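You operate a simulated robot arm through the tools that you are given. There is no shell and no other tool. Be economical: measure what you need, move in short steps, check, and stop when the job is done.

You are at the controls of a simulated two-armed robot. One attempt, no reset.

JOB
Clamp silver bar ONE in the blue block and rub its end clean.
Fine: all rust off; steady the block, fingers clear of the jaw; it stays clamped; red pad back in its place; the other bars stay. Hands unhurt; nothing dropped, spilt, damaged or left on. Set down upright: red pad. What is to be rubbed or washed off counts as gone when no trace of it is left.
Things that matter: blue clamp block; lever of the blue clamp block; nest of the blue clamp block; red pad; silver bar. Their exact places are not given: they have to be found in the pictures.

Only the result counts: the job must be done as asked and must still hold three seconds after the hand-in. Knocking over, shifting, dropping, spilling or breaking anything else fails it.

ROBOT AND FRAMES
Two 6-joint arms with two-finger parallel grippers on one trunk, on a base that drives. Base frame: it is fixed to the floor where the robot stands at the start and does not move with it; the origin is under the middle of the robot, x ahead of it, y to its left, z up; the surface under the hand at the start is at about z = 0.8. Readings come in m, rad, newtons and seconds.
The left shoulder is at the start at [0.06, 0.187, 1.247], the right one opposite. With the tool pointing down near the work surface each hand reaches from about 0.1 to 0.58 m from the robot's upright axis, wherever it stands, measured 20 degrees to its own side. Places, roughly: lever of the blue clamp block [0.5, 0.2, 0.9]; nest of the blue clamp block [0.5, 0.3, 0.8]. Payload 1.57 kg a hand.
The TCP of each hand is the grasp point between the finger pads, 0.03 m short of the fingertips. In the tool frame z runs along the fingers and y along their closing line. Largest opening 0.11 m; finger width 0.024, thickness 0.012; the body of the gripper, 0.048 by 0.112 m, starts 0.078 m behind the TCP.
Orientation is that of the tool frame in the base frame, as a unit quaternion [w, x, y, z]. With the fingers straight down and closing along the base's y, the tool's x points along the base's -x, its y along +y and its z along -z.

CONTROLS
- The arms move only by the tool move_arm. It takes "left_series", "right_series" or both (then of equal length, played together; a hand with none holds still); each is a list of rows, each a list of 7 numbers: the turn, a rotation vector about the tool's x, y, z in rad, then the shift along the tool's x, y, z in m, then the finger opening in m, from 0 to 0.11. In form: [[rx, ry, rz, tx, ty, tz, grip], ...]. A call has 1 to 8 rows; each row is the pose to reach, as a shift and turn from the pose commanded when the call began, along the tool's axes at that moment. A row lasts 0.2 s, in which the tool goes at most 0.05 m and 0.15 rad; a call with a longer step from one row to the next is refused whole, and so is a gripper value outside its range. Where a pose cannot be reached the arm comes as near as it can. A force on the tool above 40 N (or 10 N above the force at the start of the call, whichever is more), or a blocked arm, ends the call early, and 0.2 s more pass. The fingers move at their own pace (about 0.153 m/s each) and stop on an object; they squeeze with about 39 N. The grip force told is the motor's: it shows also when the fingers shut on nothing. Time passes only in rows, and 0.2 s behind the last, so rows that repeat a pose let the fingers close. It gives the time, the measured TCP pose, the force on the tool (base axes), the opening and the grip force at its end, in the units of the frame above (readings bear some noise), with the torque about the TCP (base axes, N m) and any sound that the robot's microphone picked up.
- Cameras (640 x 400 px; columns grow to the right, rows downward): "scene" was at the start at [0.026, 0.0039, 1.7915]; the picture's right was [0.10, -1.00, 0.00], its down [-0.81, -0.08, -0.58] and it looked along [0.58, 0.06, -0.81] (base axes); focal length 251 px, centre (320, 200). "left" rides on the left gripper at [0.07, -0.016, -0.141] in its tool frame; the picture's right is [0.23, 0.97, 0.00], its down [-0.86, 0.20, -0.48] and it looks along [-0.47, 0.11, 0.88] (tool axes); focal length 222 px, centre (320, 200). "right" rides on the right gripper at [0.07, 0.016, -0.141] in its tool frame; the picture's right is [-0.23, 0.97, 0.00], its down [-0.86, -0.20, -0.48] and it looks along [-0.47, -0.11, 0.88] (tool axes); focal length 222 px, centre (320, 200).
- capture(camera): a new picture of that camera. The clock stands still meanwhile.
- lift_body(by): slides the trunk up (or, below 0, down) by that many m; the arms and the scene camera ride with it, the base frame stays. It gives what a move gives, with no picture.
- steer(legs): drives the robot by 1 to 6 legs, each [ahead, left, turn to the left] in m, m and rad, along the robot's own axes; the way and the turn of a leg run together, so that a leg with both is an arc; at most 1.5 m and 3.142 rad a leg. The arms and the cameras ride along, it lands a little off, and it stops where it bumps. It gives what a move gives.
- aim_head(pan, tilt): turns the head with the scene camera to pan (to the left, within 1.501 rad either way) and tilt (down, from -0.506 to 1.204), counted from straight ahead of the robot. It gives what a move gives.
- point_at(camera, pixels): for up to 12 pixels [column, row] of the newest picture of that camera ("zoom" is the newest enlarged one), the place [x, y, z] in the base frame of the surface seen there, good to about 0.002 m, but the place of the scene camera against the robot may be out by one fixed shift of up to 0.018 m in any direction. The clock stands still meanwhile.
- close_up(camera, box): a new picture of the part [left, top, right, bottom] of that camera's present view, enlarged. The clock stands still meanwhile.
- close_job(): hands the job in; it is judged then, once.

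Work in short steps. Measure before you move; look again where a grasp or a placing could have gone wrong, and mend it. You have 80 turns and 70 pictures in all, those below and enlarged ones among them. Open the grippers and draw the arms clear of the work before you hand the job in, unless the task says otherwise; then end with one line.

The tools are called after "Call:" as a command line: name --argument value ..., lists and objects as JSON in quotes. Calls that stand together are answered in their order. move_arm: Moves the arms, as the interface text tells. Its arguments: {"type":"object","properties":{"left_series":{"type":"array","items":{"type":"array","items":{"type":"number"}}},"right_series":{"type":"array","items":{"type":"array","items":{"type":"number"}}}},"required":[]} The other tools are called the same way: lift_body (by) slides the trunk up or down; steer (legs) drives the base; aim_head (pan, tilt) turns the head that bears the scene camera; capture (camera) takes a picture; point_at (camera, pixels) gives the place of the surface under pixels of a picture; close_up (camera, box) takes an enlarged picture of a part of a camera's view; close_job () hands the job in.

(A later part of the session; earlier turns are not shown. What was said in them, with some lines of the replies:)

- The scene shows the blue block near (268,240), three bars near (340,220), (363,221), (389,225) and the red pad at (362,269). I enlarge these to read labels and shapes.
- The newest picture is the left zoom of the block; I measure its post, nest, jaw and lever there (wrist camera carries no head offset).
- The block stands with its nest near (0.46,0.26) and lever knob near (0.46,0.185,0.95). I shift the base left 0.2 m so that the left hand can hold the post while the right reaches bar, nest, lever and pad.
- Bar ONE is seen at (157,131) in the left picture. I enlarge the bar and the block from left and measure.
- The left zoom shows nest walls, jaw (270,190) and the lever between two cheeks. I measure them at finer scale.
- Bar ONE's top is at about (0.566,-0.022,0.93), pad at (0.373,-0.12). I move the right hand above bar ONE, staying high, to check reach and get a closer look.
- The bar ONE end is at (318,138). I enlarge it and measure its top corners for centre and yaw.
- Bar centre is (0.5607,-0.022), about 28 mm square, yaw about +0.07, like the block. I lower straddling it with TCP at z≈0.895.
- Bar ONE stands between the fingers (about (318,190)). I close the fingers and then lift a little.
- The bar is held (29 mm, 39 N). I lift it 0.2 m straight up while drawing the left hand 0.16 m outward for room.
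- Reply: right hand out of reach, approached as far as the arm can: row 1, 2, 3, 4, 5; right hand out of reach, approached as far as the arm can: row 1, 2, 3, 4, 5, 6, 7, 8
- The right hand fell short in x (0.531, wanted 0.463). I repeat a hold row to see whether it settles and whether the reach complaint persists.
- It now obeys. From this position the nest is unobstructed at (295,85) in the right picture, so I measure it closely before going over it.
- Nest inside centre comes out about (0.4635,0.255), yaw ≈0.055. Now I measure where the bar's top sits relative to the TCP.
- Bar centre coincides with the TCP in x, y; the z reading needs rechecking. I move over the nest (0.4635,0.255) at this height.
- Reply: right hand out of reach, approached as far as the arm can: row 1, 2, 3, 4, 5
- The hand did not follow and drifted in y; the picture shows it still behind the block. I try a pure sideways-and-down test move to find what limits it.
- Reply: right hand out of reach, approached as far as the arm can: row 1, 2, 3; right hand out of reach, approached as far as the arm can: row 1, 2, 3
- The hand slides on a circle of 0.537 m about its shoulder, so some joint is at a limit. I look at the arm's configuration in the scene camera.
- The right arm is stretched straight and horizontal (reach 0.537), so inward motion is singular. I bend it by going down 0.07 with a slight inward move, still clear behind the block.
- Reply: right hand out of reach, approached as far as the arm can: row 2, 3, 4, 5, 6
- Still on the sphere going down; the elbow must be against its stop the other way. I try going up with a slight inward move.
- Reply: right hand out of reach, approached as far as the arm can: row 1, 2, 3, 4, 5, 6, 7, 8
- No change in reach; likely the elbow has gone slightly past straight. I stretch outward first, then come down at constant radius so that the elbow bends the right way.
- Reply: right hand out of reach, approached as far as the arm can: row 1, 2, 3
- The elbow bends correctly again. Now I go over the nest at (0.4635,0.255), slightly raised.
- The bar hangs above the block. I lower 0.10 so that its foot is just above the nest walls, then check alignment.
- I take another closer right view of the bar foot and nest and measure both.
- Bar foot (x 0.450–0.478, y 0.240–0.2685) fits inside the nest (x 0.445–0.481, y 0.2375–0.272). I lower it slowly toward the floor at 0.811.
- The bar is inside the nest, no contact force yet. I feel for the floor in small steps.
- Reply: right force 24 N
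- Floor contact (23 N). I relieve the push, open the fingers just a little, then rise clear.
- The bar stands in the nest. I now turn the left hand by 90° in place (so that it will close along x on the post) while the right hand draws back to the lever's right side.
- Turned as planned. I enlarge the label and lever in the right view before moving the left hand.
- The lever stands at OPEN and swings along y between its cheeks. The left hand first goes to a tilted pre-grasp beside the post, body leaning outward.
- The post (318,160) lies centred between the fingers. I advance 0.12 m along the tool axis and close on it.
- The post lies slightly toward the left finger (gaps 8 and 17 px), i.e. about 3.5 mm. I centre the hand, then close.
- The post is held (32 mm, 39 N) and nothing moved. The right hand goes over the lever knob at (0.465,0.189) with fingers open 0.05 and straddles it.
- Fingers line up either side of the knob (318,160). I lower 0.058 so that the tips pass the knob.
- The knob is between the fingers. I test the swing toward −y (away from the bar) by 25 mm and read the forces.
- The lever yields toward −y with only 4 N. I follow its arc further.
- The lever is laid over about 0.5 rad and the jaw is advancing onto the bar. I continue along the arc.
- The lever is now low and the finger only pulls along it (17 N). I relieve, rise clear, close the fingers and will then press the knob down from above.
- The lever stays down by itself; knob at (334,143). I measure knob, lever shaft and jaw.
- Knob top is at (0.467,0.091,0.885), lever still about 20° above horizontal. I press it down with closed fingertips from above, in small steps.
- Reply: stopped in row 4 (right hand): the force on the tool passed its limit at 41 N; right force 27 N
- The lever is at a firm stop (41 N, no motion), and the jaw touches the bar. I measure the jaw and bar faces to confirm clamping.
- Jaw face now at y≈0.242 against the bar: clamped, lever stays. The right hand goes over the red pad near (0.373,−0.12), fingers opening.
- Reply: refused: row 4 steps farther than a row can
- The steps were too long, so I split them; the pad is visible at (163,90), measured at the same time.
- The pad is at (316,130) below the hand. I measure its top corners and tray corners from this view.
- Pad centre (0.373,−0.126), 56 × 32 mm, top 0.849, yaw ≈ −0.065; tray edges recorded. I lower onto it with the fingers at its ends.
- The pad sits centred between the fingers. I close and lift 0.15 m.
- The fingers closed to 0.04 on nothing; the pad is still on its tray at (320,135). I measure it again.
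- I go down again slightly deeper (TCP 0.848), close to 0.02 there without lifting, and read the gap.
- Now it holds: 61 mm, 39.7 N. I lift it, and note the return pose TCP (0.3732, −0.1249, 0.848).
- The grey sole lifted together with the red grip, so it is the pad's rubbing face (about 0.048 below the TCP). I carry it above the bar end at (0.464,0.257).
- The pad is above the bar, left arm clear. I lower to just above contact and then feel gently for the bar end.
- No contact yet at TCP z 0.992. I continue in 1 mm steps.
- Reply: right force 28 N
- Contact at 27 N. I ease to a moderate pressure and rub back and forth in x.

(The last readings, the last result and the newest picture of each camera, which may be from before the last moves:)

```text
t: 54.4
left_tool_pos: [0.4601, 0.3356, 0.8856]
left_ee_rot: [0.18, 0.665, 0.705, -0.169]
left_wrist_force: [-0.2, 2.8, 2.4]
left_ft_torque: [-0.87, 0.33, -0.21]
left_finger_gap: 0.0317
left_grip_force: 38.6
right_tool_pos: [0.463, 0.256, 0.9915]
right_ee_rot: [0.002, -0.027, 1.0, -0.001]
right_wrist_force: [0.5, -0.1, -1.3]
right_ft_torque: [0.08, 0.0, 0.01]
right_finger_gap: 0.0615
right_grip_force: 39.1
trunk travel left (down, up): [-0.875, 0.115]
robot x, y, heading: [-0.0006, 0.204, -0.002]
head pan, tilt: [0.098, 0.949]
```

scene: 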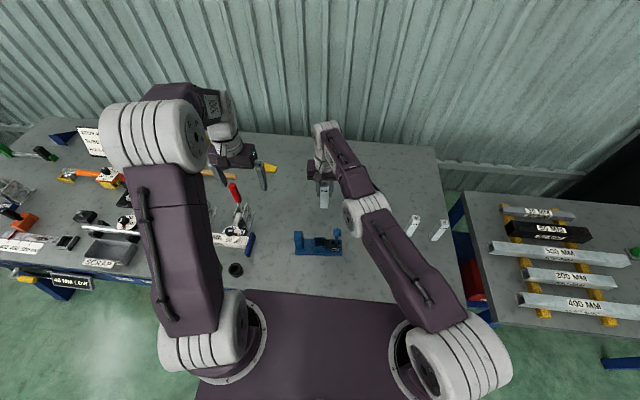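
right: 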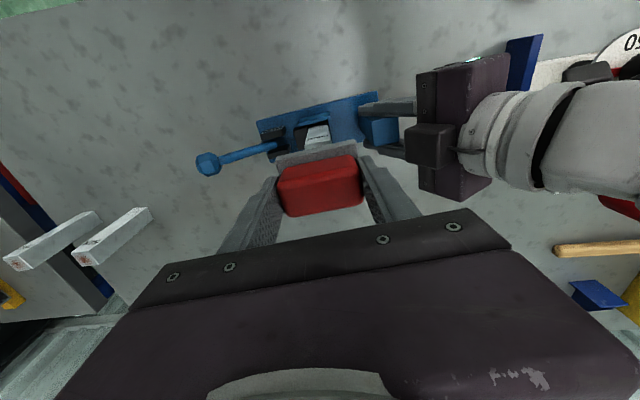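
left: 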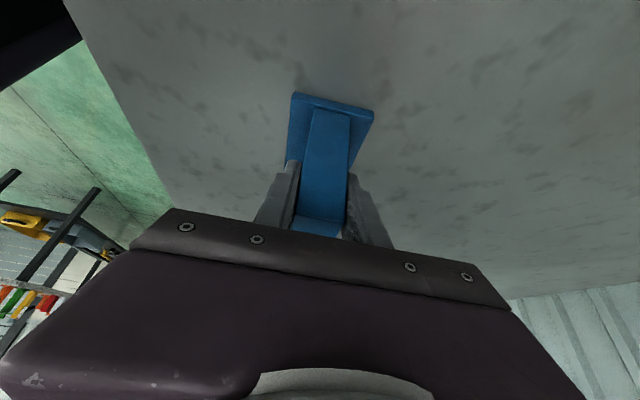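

The last strokes lost pressure. I press again 1.8 mm and rub in y and diagonally.

Call:
move_arm --right_series '[[0, 0, 0, 0, 0, 0.0018, 0], [0, 0, 0, 0, 0.012, 0.0018, 0], [0, 0, 0, 0, -0.012, 0.0018, 0], [0, 0, 0, 0.01, 0.01, 0.0018, 0], [0, 0, 0, -0.01, -0.01, 0.0018, 0], [0, 0, 0, -0.01, 0.01, 0.0018, 0], [0, 0, 0, 0.01, -0.01, 0.0018, 0], [0, 0, 0, 0, 0, 0.0018, 0]]'

Call:
move_arm --right_series '[[0, 0, 0, 0.012, 0, 0, 0], [0, 0, 0, -0.012, 0, 0, 0], [0, 0, 0, 0.012, 0.006, 0, 0], [0, 0, 0, -0.012, 0.006, 0, 0], [0, 0, 0, 0.012, -0.006, 0, 0], [0, 0, 0, -0.012, -0.006, 0, 0], [0, 0, 0, 0, 0, 0, 0]]'

Call:
move_arm --right_series '[[0, 0, 0, 0, 0, -0.03, 0], [0, 0, 0, 0, -0.02, -0.06, 0], [0, 0, 0, 0, -0.06, -0.06, 0], [0, 0, 0, 0, -0.1, -0.06, 0], [0, 0, 0, 0, -0.12, -0.06, 0]]'

Call:
close_up --camera "right" --box '[330, 70, 530, 195]'

```text
t: 56.2
left_tool_pos: [0.4586, 0.3358, 0.8855]
left_ee_rot: [0.18, 0.665, 0.705, -0.167]
left_wrist_force: [1.4, 8.3, -10.6]
left_ft_torque: [-0.22, 0.81, 0.13]
left_finger_gap: 0.0319
left_grip_force: 39.5
right_tool_pos: [0.4625, 0.2545, 0.9894]
right_ee_rot: [0.002, -0.028, 1.0, -0.001]
right_wrist_force: [-1.0, -10.7, 29.8]
right_ft_torque: [-0.71, -0.24, -0.16]
right_finger_gap: 0.0614
right_grip_force: 39.0
trunk travel left (down, up): [-0.875, 0.115]
robot x, y, heading: [0.0013, 0.2022, -0.0]
head pan, tilt: [0.098, 0.949]
```

```text
t: 57.2
left_tool_pos: [0.4579, 0.3354, 0.886]
left_ee_rot: [0.18, 0.664, 0.706, -0.169]
left_wrist_force: [-3.4, 2.3, 5.8]
left_ft_torque: [0.29, 0.44, -0.16]
left_finger_gap: 0.032
left_grip_force: 39.5
right_tool_pos: [0.4665, 0.2637, 0.9888]
right_ee_rot: [0.001, -0.027, 1.0, -0.001]
right_wrist_force: [-0.2, -0.8, 2.2]
right_ft_torque: [0.0, -0.05, 0.03]
right_finger_gap: 0.0613
right_grip_force: 38.9
trunk travel left (down, up): [-0.875, 0.115]
robot x, y, heading: [0.0001, 0.2007, -0.002]
head pan, tilt: [0.098, 0.949]
stopped in row 5 (right hand): the force on the tool passed its limit at 49 N (the readings are from after the stop); the commanded pose is now the measured one
```

```text
t: 58.4
left_tool_pos: [0.4587, 0.3353, 0.8857]
left_ee_rot: [0.18, 0.665, 0.704, -0.169]
left_wrist_force: [-3.6, 1.7, 9.5]
left_ft_torque: [-0.07, 0.62, -0.14]
left_finger_gap: 0.0315
left_grip_force: 38.5
right_tool_pos: [0.4743, 0.1435, 1.0496]
right_ee_rot: [0.0, -0.027, 1.0, -0.001]
right_wrist_force: [0.6, -0.2, -2.0]
right_ft_torque: [-0.01, 0.0, -0.05]
right_finger_gap: 0.0615
right_grip_force: 38.4
trunk travel left (down, up): [-0.875, 0.115]
robot x, y, heading: [0.0006, 0.2039, -0.002]
head pan, tilt: [0.098, 0.949]
```

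```text
3.20 times, centred on (430, 132) of right
```

zoom: 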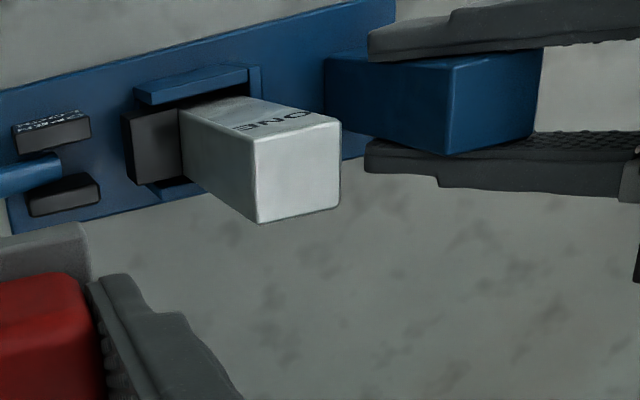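

The bar end looks clean. I enlarge it once more to check for any trace.

Call:
close_up --camera "right" --box '[400, 98, 448, 128]'

```text
13.33 times, centred on (424, 113) of right
```

zoom: 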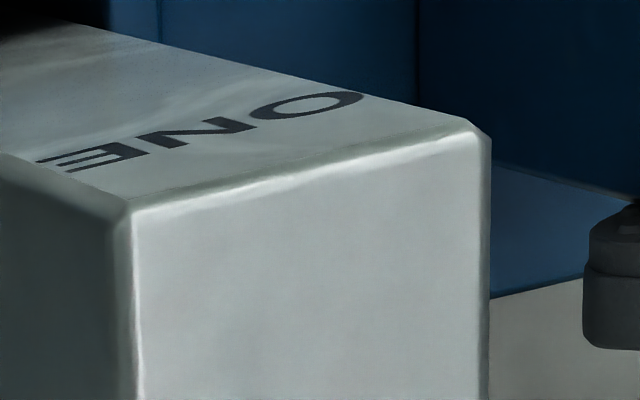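

Completely clean. I carry the pad back above its place at (0.3732,−0.1249), restoring its yaw.

Call:
move_arm --right_series '[[0, 0, 0.02, 0.0165, -0.0375, 0, 0], [0, 0, 0.035, 0.033, -0.075, 0, 0], [0, 0, 0.05, 0.0495, -0.1125, 0, 0], [0, 0, 0.065, 0.066, -0.15, 0, 0], [0, 0, 0.08, 0.0825, -0.1875, 0, 0], [0, 0, 0.1, 0.099, -0.225, 0, 0], [0, 0, 0.12, 0.1154, -0.2625, 0, 0], [0, 0, 0.12, 0.1154, -0.2625, 0, 0]]'

Call:
capture --camera "right"

```text
t: 60.2
left_tool_pos: [0.4588, 0.3363, 0.8846]
left_ee_rot: [0.179, 0.666, 0.704, -0.168]
left_wrist_force: [-2.8, 1.6, 10.2]
left_ft_torque: [0.43, 0.86, -0.03]
left_finger_gap: 0.0316
left_grip_force: 38.5
right_tool_pos: [0.3722, -0.125, 1.0503]
right_ee_rot: [0.0, 0.033, 0.999, -0.001]
right_wrist_force: [-0.2, 0.4, -1.8]
right_ft_torque: [-0.02, -0.03, -0.02]
right_finger_gap: 0.0613
right_grip_force: 38.9
trunk travel left (down, up): [-0.875, 0.115]
robot x, y, heading: [0.0027, 0.1963, -0.001]
head pan, tilt: [0.098, 0.949]
```

```text
9 pictures are left
```

right: 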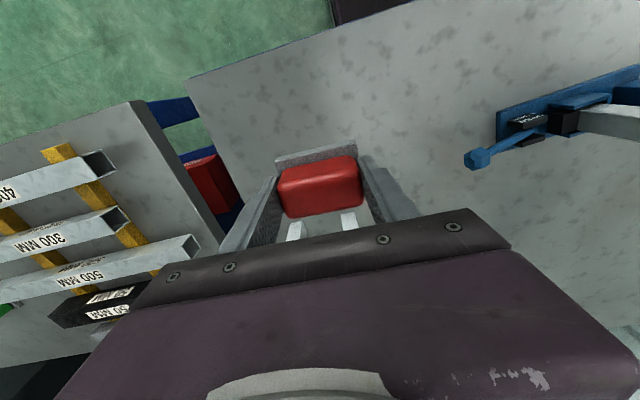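

The pad sits in the hand as before. I lower it to just above its place, then feel for the table.

Call:
move_arm --right_series '[[0, 0, 0, -0.0005, 0, 0.045, 0], [0, 0, 0, -0.0005, 0, 0.09, 0], [0, 0, 0, -0.0005, 0, 0.135, 0], [0, 0, 0, -0.0005, 0, 0.17, 0], [0, 0, 0, -0.0005, 0, 0.19, 0], [0, 0, 0, -0.0005, 0, 0.198, 0], [0, 0, 0, -0.0005, 0, 0.1995, 0]]'

Call:
move_arm --right_series '[[0, 0, 0, 0, 0, 0.001, 0], [0, 0, 0, 0, 0, 0.002, 0]]'

```text
t: 61.8
left_tool_pos: [0.4585, 0.3362, 0.8859]
left_ee_rot: [0.18, 0.665, 0.705, -0.169]
left_wrist_force: [-2.5, 4.0, 11.0]
left_ft_torque: [0.84, 0.68, -0.07]
left_finger_gap: 0.0318
left_grip_force: 39.1
right_tool_pos: [0.374, -0.1266, 0.8509]
right_ee_rot: [0.0, 0.033, 0.999, -0.001]
right_wrist_force: [0.0, -0.5, -1.1]
right_ft_torque: [-0.04, -0.03, -0.04]
right_finger_gap: 0.0612
right_grip_force: 39.2
trunk travel left (down, up): [-0.875, 0.115]
robot x, y, heading: [-0.0019, 0.2022, -0.001]
head pan, tilt: [0.098, 0.949]
```

```text
t: 62.4
left_tool_pos: [0.4589, 0.3362, 0.8863]
left_ee_rot: [0.18, 0.666, 0.704, -0.169]
left_wrist_force: [-2.3, 1.3, 11.3]
left_ft_torque: [0.69, 0.59, -0.1]
left_finger_gap: 0.0317
left_grip_force: 39.1
right_tool_pos: [0.373, -0.1254, 0.8486]
right_ee_rot: [0.0, 0.033, 0.999, -0.001]
right_wrist_force: [0.2, -0.8, -1.6]
right_ft_torque: [-0.01, 0.02, 0.0]
right_finger_gap: 0.0612
right_grip_force: 39.2
trunk travel left (down, up): [-0.875, 0.115]
robot x, y, heading: [0.001, 0.2028, -0.002]
head pan, tilt: [0.098, 0.949]
```

No contact yet at 0.8486; I continue in half-millimetre steps.

Call:
move_arm --right_series '[[0, 0, 0, 0, 0, 0.0007, 0], [0, 0, 0, 0, 0, 0.0014, 0]]'

Call:
move_arm --right_series '[[0, 0, 0, 0, 0, 0.0006, 0], [0, 0, 0, 0, 0, 0.0006, 0]]'

```text
t: 63.0
left_tool_pos: [0.4586, 0.3359, 0.8848]
left_ee_rot: [0.18, 0.666, 0.704, -0.169]
left_wrist_force: [1.8, -2.4, 3.9]
left_ft_torque: [0.44, 0.24, 0.07]
left_finger_gap: 0.0317
left_grip_force: 39.1
right_tool_pos: [0.3729, -0.1253, 0.8485]
right_ee_rot: [0.001, 0.033, 0.999, -0.001]
right_wrist_force: [-1.2, 0.9, 13.8]
right_ft_torque: [0.1, -0.29, 0.02]
right_finger_gap: 0.0614
right_grip_force: 39.0
trunk travel left (down, up): [-0.875, 0.115]
robot x, y, heading: [0.0003, 0.2021, -0.0]
head pan, tilt: [0.098, 0.949]
```

```text
t: 63.6
left_tool_pos: [0.4582, 0.3358, 0.8856]
left_ee_rot: [0.18, 0.666, 0.704, -0.17]
left_wrist_force: [0.8, 0.0, -0.2]
left_ft_torque: [0.5, 0.07, 0.03]
left_finger_gap: 0.0317
left_grip_force: 39.5
right_tool_pos: [0.3743, -0.1265, 0.8482]
right_ee_rot: [0.001, 0.034, 0.999, -0.002]
right_wrist_force: [-1.8, -4.5, 25.3]
right_ft_torque: [0.05, -0.6, -0.13]
right_finger_gap: 0.0612
right_grip_force: 39.6
trunk travel left (down, up): [-0.875, 0.115]
robot x, y, heading: [0.0026, 0.2019, -0.001]
head pan, tilt: [0.098, 0.949]
```

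The pad stands on the table (25 N). I relieve the push, open, and rise clear.

Call:
move_arm --right_series '[[0, 0, 0, 0, 0, -0.0018, 0.0], [0, 0, 0, 0, 0, -0.0018, 0.07], [0, 0, 0, 0, 0, -0.0018, 0.085], [0, 0, 0, 0, 0, -0.0018, 0.085], [0, 0, 0, 0, 0, -0.04, 0.085], [0, 0, 0, 0, 0, -0.09, 0.085], [0, 0, 0, 0, 0, -0.14, 0.085], [0, 0, 0, 0, 0, -0.19, 0.085]]'

Call:
capture --camera "right"

```text
t: 65.4
left_tool_pos: [0.4591, 0.3353, 0.8853]
left_ee_rot: [0.18, 0.665, 0.705, -0.169]
left_wrist_force: [-2.8, 3.3, 9.1]
left_ft_torque: [-0.32, 0.7, -0.19]
left_finger_gap: 0.0317
left_grip_force: 39.0
right_tool_pos: [0.3736, -0.1258, 1.0367]
right_ee_rot: [0.001, 0.034, 0.999, 0.0]
right_wrist_force: [-0.5, -0.2, -0.5]
right_ft_torque: [0.02, -0.02, 0.01]
right_finger_gap: 0.0851
right_grip_force: 0.1
trunk travel left (down, up): [-0.875, 0.115]
robot x, y, heading: [-0.0025, 0.2008, -0.0]
head pan, tilt: [0.098, 0.949]
```

```text
8 pictures are left
```

right: 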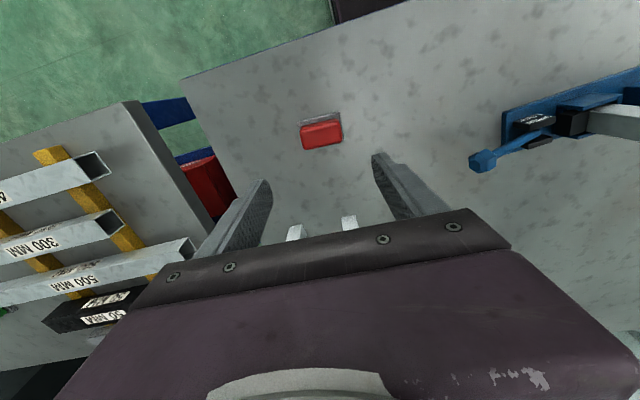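

The pad stands in its place at (321,133). I check its position and release the post with the left hand, backing out along its axis.

Call:
point_at --camera "right" --pixels '[[321, 134], [304, 121], [339, 113], [303, 129], [338, 122], [341, 136], [306, 147]]'

Call:
move_arm --left_series '[[0, 0, 0, 0, 0, 0, 0.045], [0, 0, 0, 0, 0, 0, 0.07], [0, 0, 0, 0, 0, -0.02, 0.07], [0, 0, 0, 0, 0, -0.06, 0.07], [0, 0, 0, 0, 0, -0.1, 0.07], [0, 0, 0, 0, 0, -0.145, 0.07], [0, 0, 0, 0, 0, -0.19, 0.07], [0, 0, 0, 0, 0, -0.23, 0.07]]'

Call:
capture --camera "scene"

Call:
close_up --camera "right" --box '[440, 60, 640, 185]'

```text
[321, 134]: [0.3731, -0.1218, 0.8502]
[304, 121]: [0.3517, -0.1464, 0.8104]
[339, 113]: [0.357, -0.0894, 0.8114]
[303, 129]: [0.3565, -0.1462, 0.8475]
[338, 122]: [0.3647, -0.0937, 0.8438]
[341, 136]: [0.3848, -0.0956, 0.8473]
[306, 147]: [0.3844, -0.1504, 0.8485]
```

```text
t: 67.2
left_tool_pos: [0.4524, 0.4468, 1.0883]
left_ee_rot: [0.18, 0.665, 0.705, -0.169]
left_wrist_force: [0.1, 0.3, -0.3]
left_ft_torque: [0.0, -0.05, 0.0]
left_finger_gap: 0.0701
left_grip_force: 0.0
right_tool_pos: [0.374, -0.1249, 1.0371]
right_ee_rot: [0.0, 0.035, 0.999, -0.001]
right_wrist_force: [-0.3, 0.5, 0.1]
right_ft_torque: [0.01, -0.05, 0.01]
right_finger_gap: 0.0852
right_grip_force: 0.0
trunk travel left (down, up): [-0.875, 0.115]
robot x, y, heading: [-0.0016, 0.202, -0.001]
head pan, tilt: [0.098, 0.949]
```

```text
7 pictures are left
```

scene: 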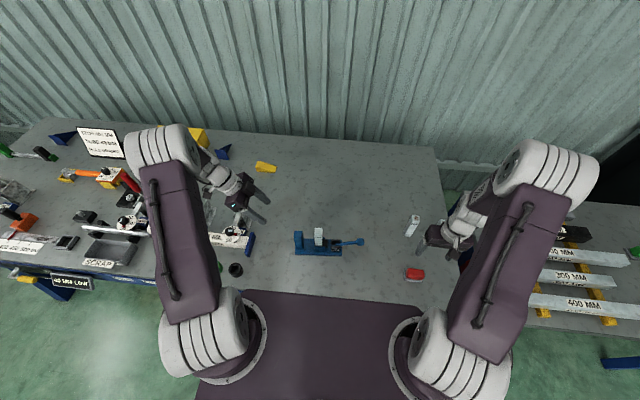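

```text
3.20 times, centred on (540, 122) of right
```

zoom: 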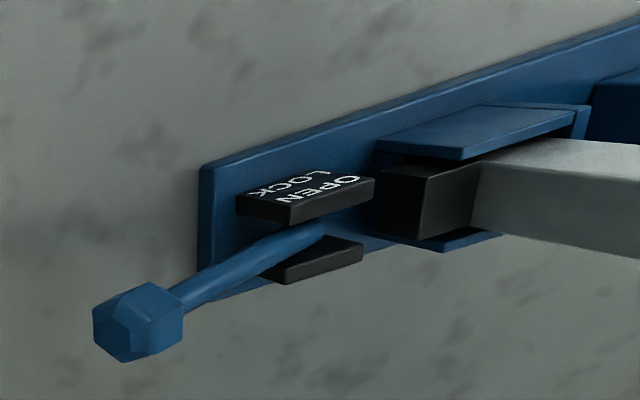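

Everything stands. I raise both arms a little clear and take one enlarged look at the result.

Call:
move_arm --right_series '[[0, 0, 0, 0.0, 0, -0.04, 0.085], [0, 0, 0, 0.0, -0.03, -0.08, 0.085], [0, 0, 0, 0.0, -0.06, -0.11, 0.085]]' --left_series '[[0, 0, 0, 0, 0, -0.02, 0.07], [0, 0, 0, 0, 0, -0.04, 0.07], [0, 0, 0, 0, 0, -0.04, 0.07]]'

Call:
close_up --camera "scene" --box '[280, 195, 440, 295]'

```text
t: 68.0
left_tool_pos: [0.4526, 0.4642, 1.1238]
left_ee_rot: [0.179, 0.665, 0.705, -0.169]
left_wrist_force: [0.5, -0.2, 0.0]
left_ft_torque: [0.02, 0.01, 0.01]
left_finger_gap: 0.07
left_grip_force: 0.0
right_tool_pos: [0.3699, -0.1859, 1.1458]
right_ee_rot: [-0.001, 0.033, 0.999, 0.0]
right_wrist_force: [0.1, 0.3, -1.6]
right_ft_torque: [0.05, 0.0, -0.01]
right_finger_gap: 0.085
right_grip_force: 0.1
trunk travel left (down, up): [-0.875, 0.115]
robot x, y, heading: [-0.0026, 0.2007, -0.001]
head pan, tilt: [0.098, 0.949]
```

```text
4.00 times, centred on (360, 245) of scene
```

zoom: 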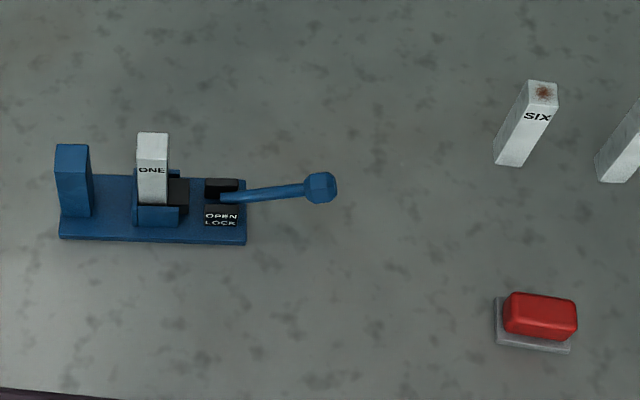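

The picture shows bar ONE clamped and clean, the lever at lock, the pad upright in its place and the other bars untouched. I hand in.

Call:
close_job

```text
The job is handed in.
```

Bar ONE is clamped in the blue block with no rust visible on its end. The red pad is back upright in its place, bars SIX and TWO were not touched, and both hands are open and clear.
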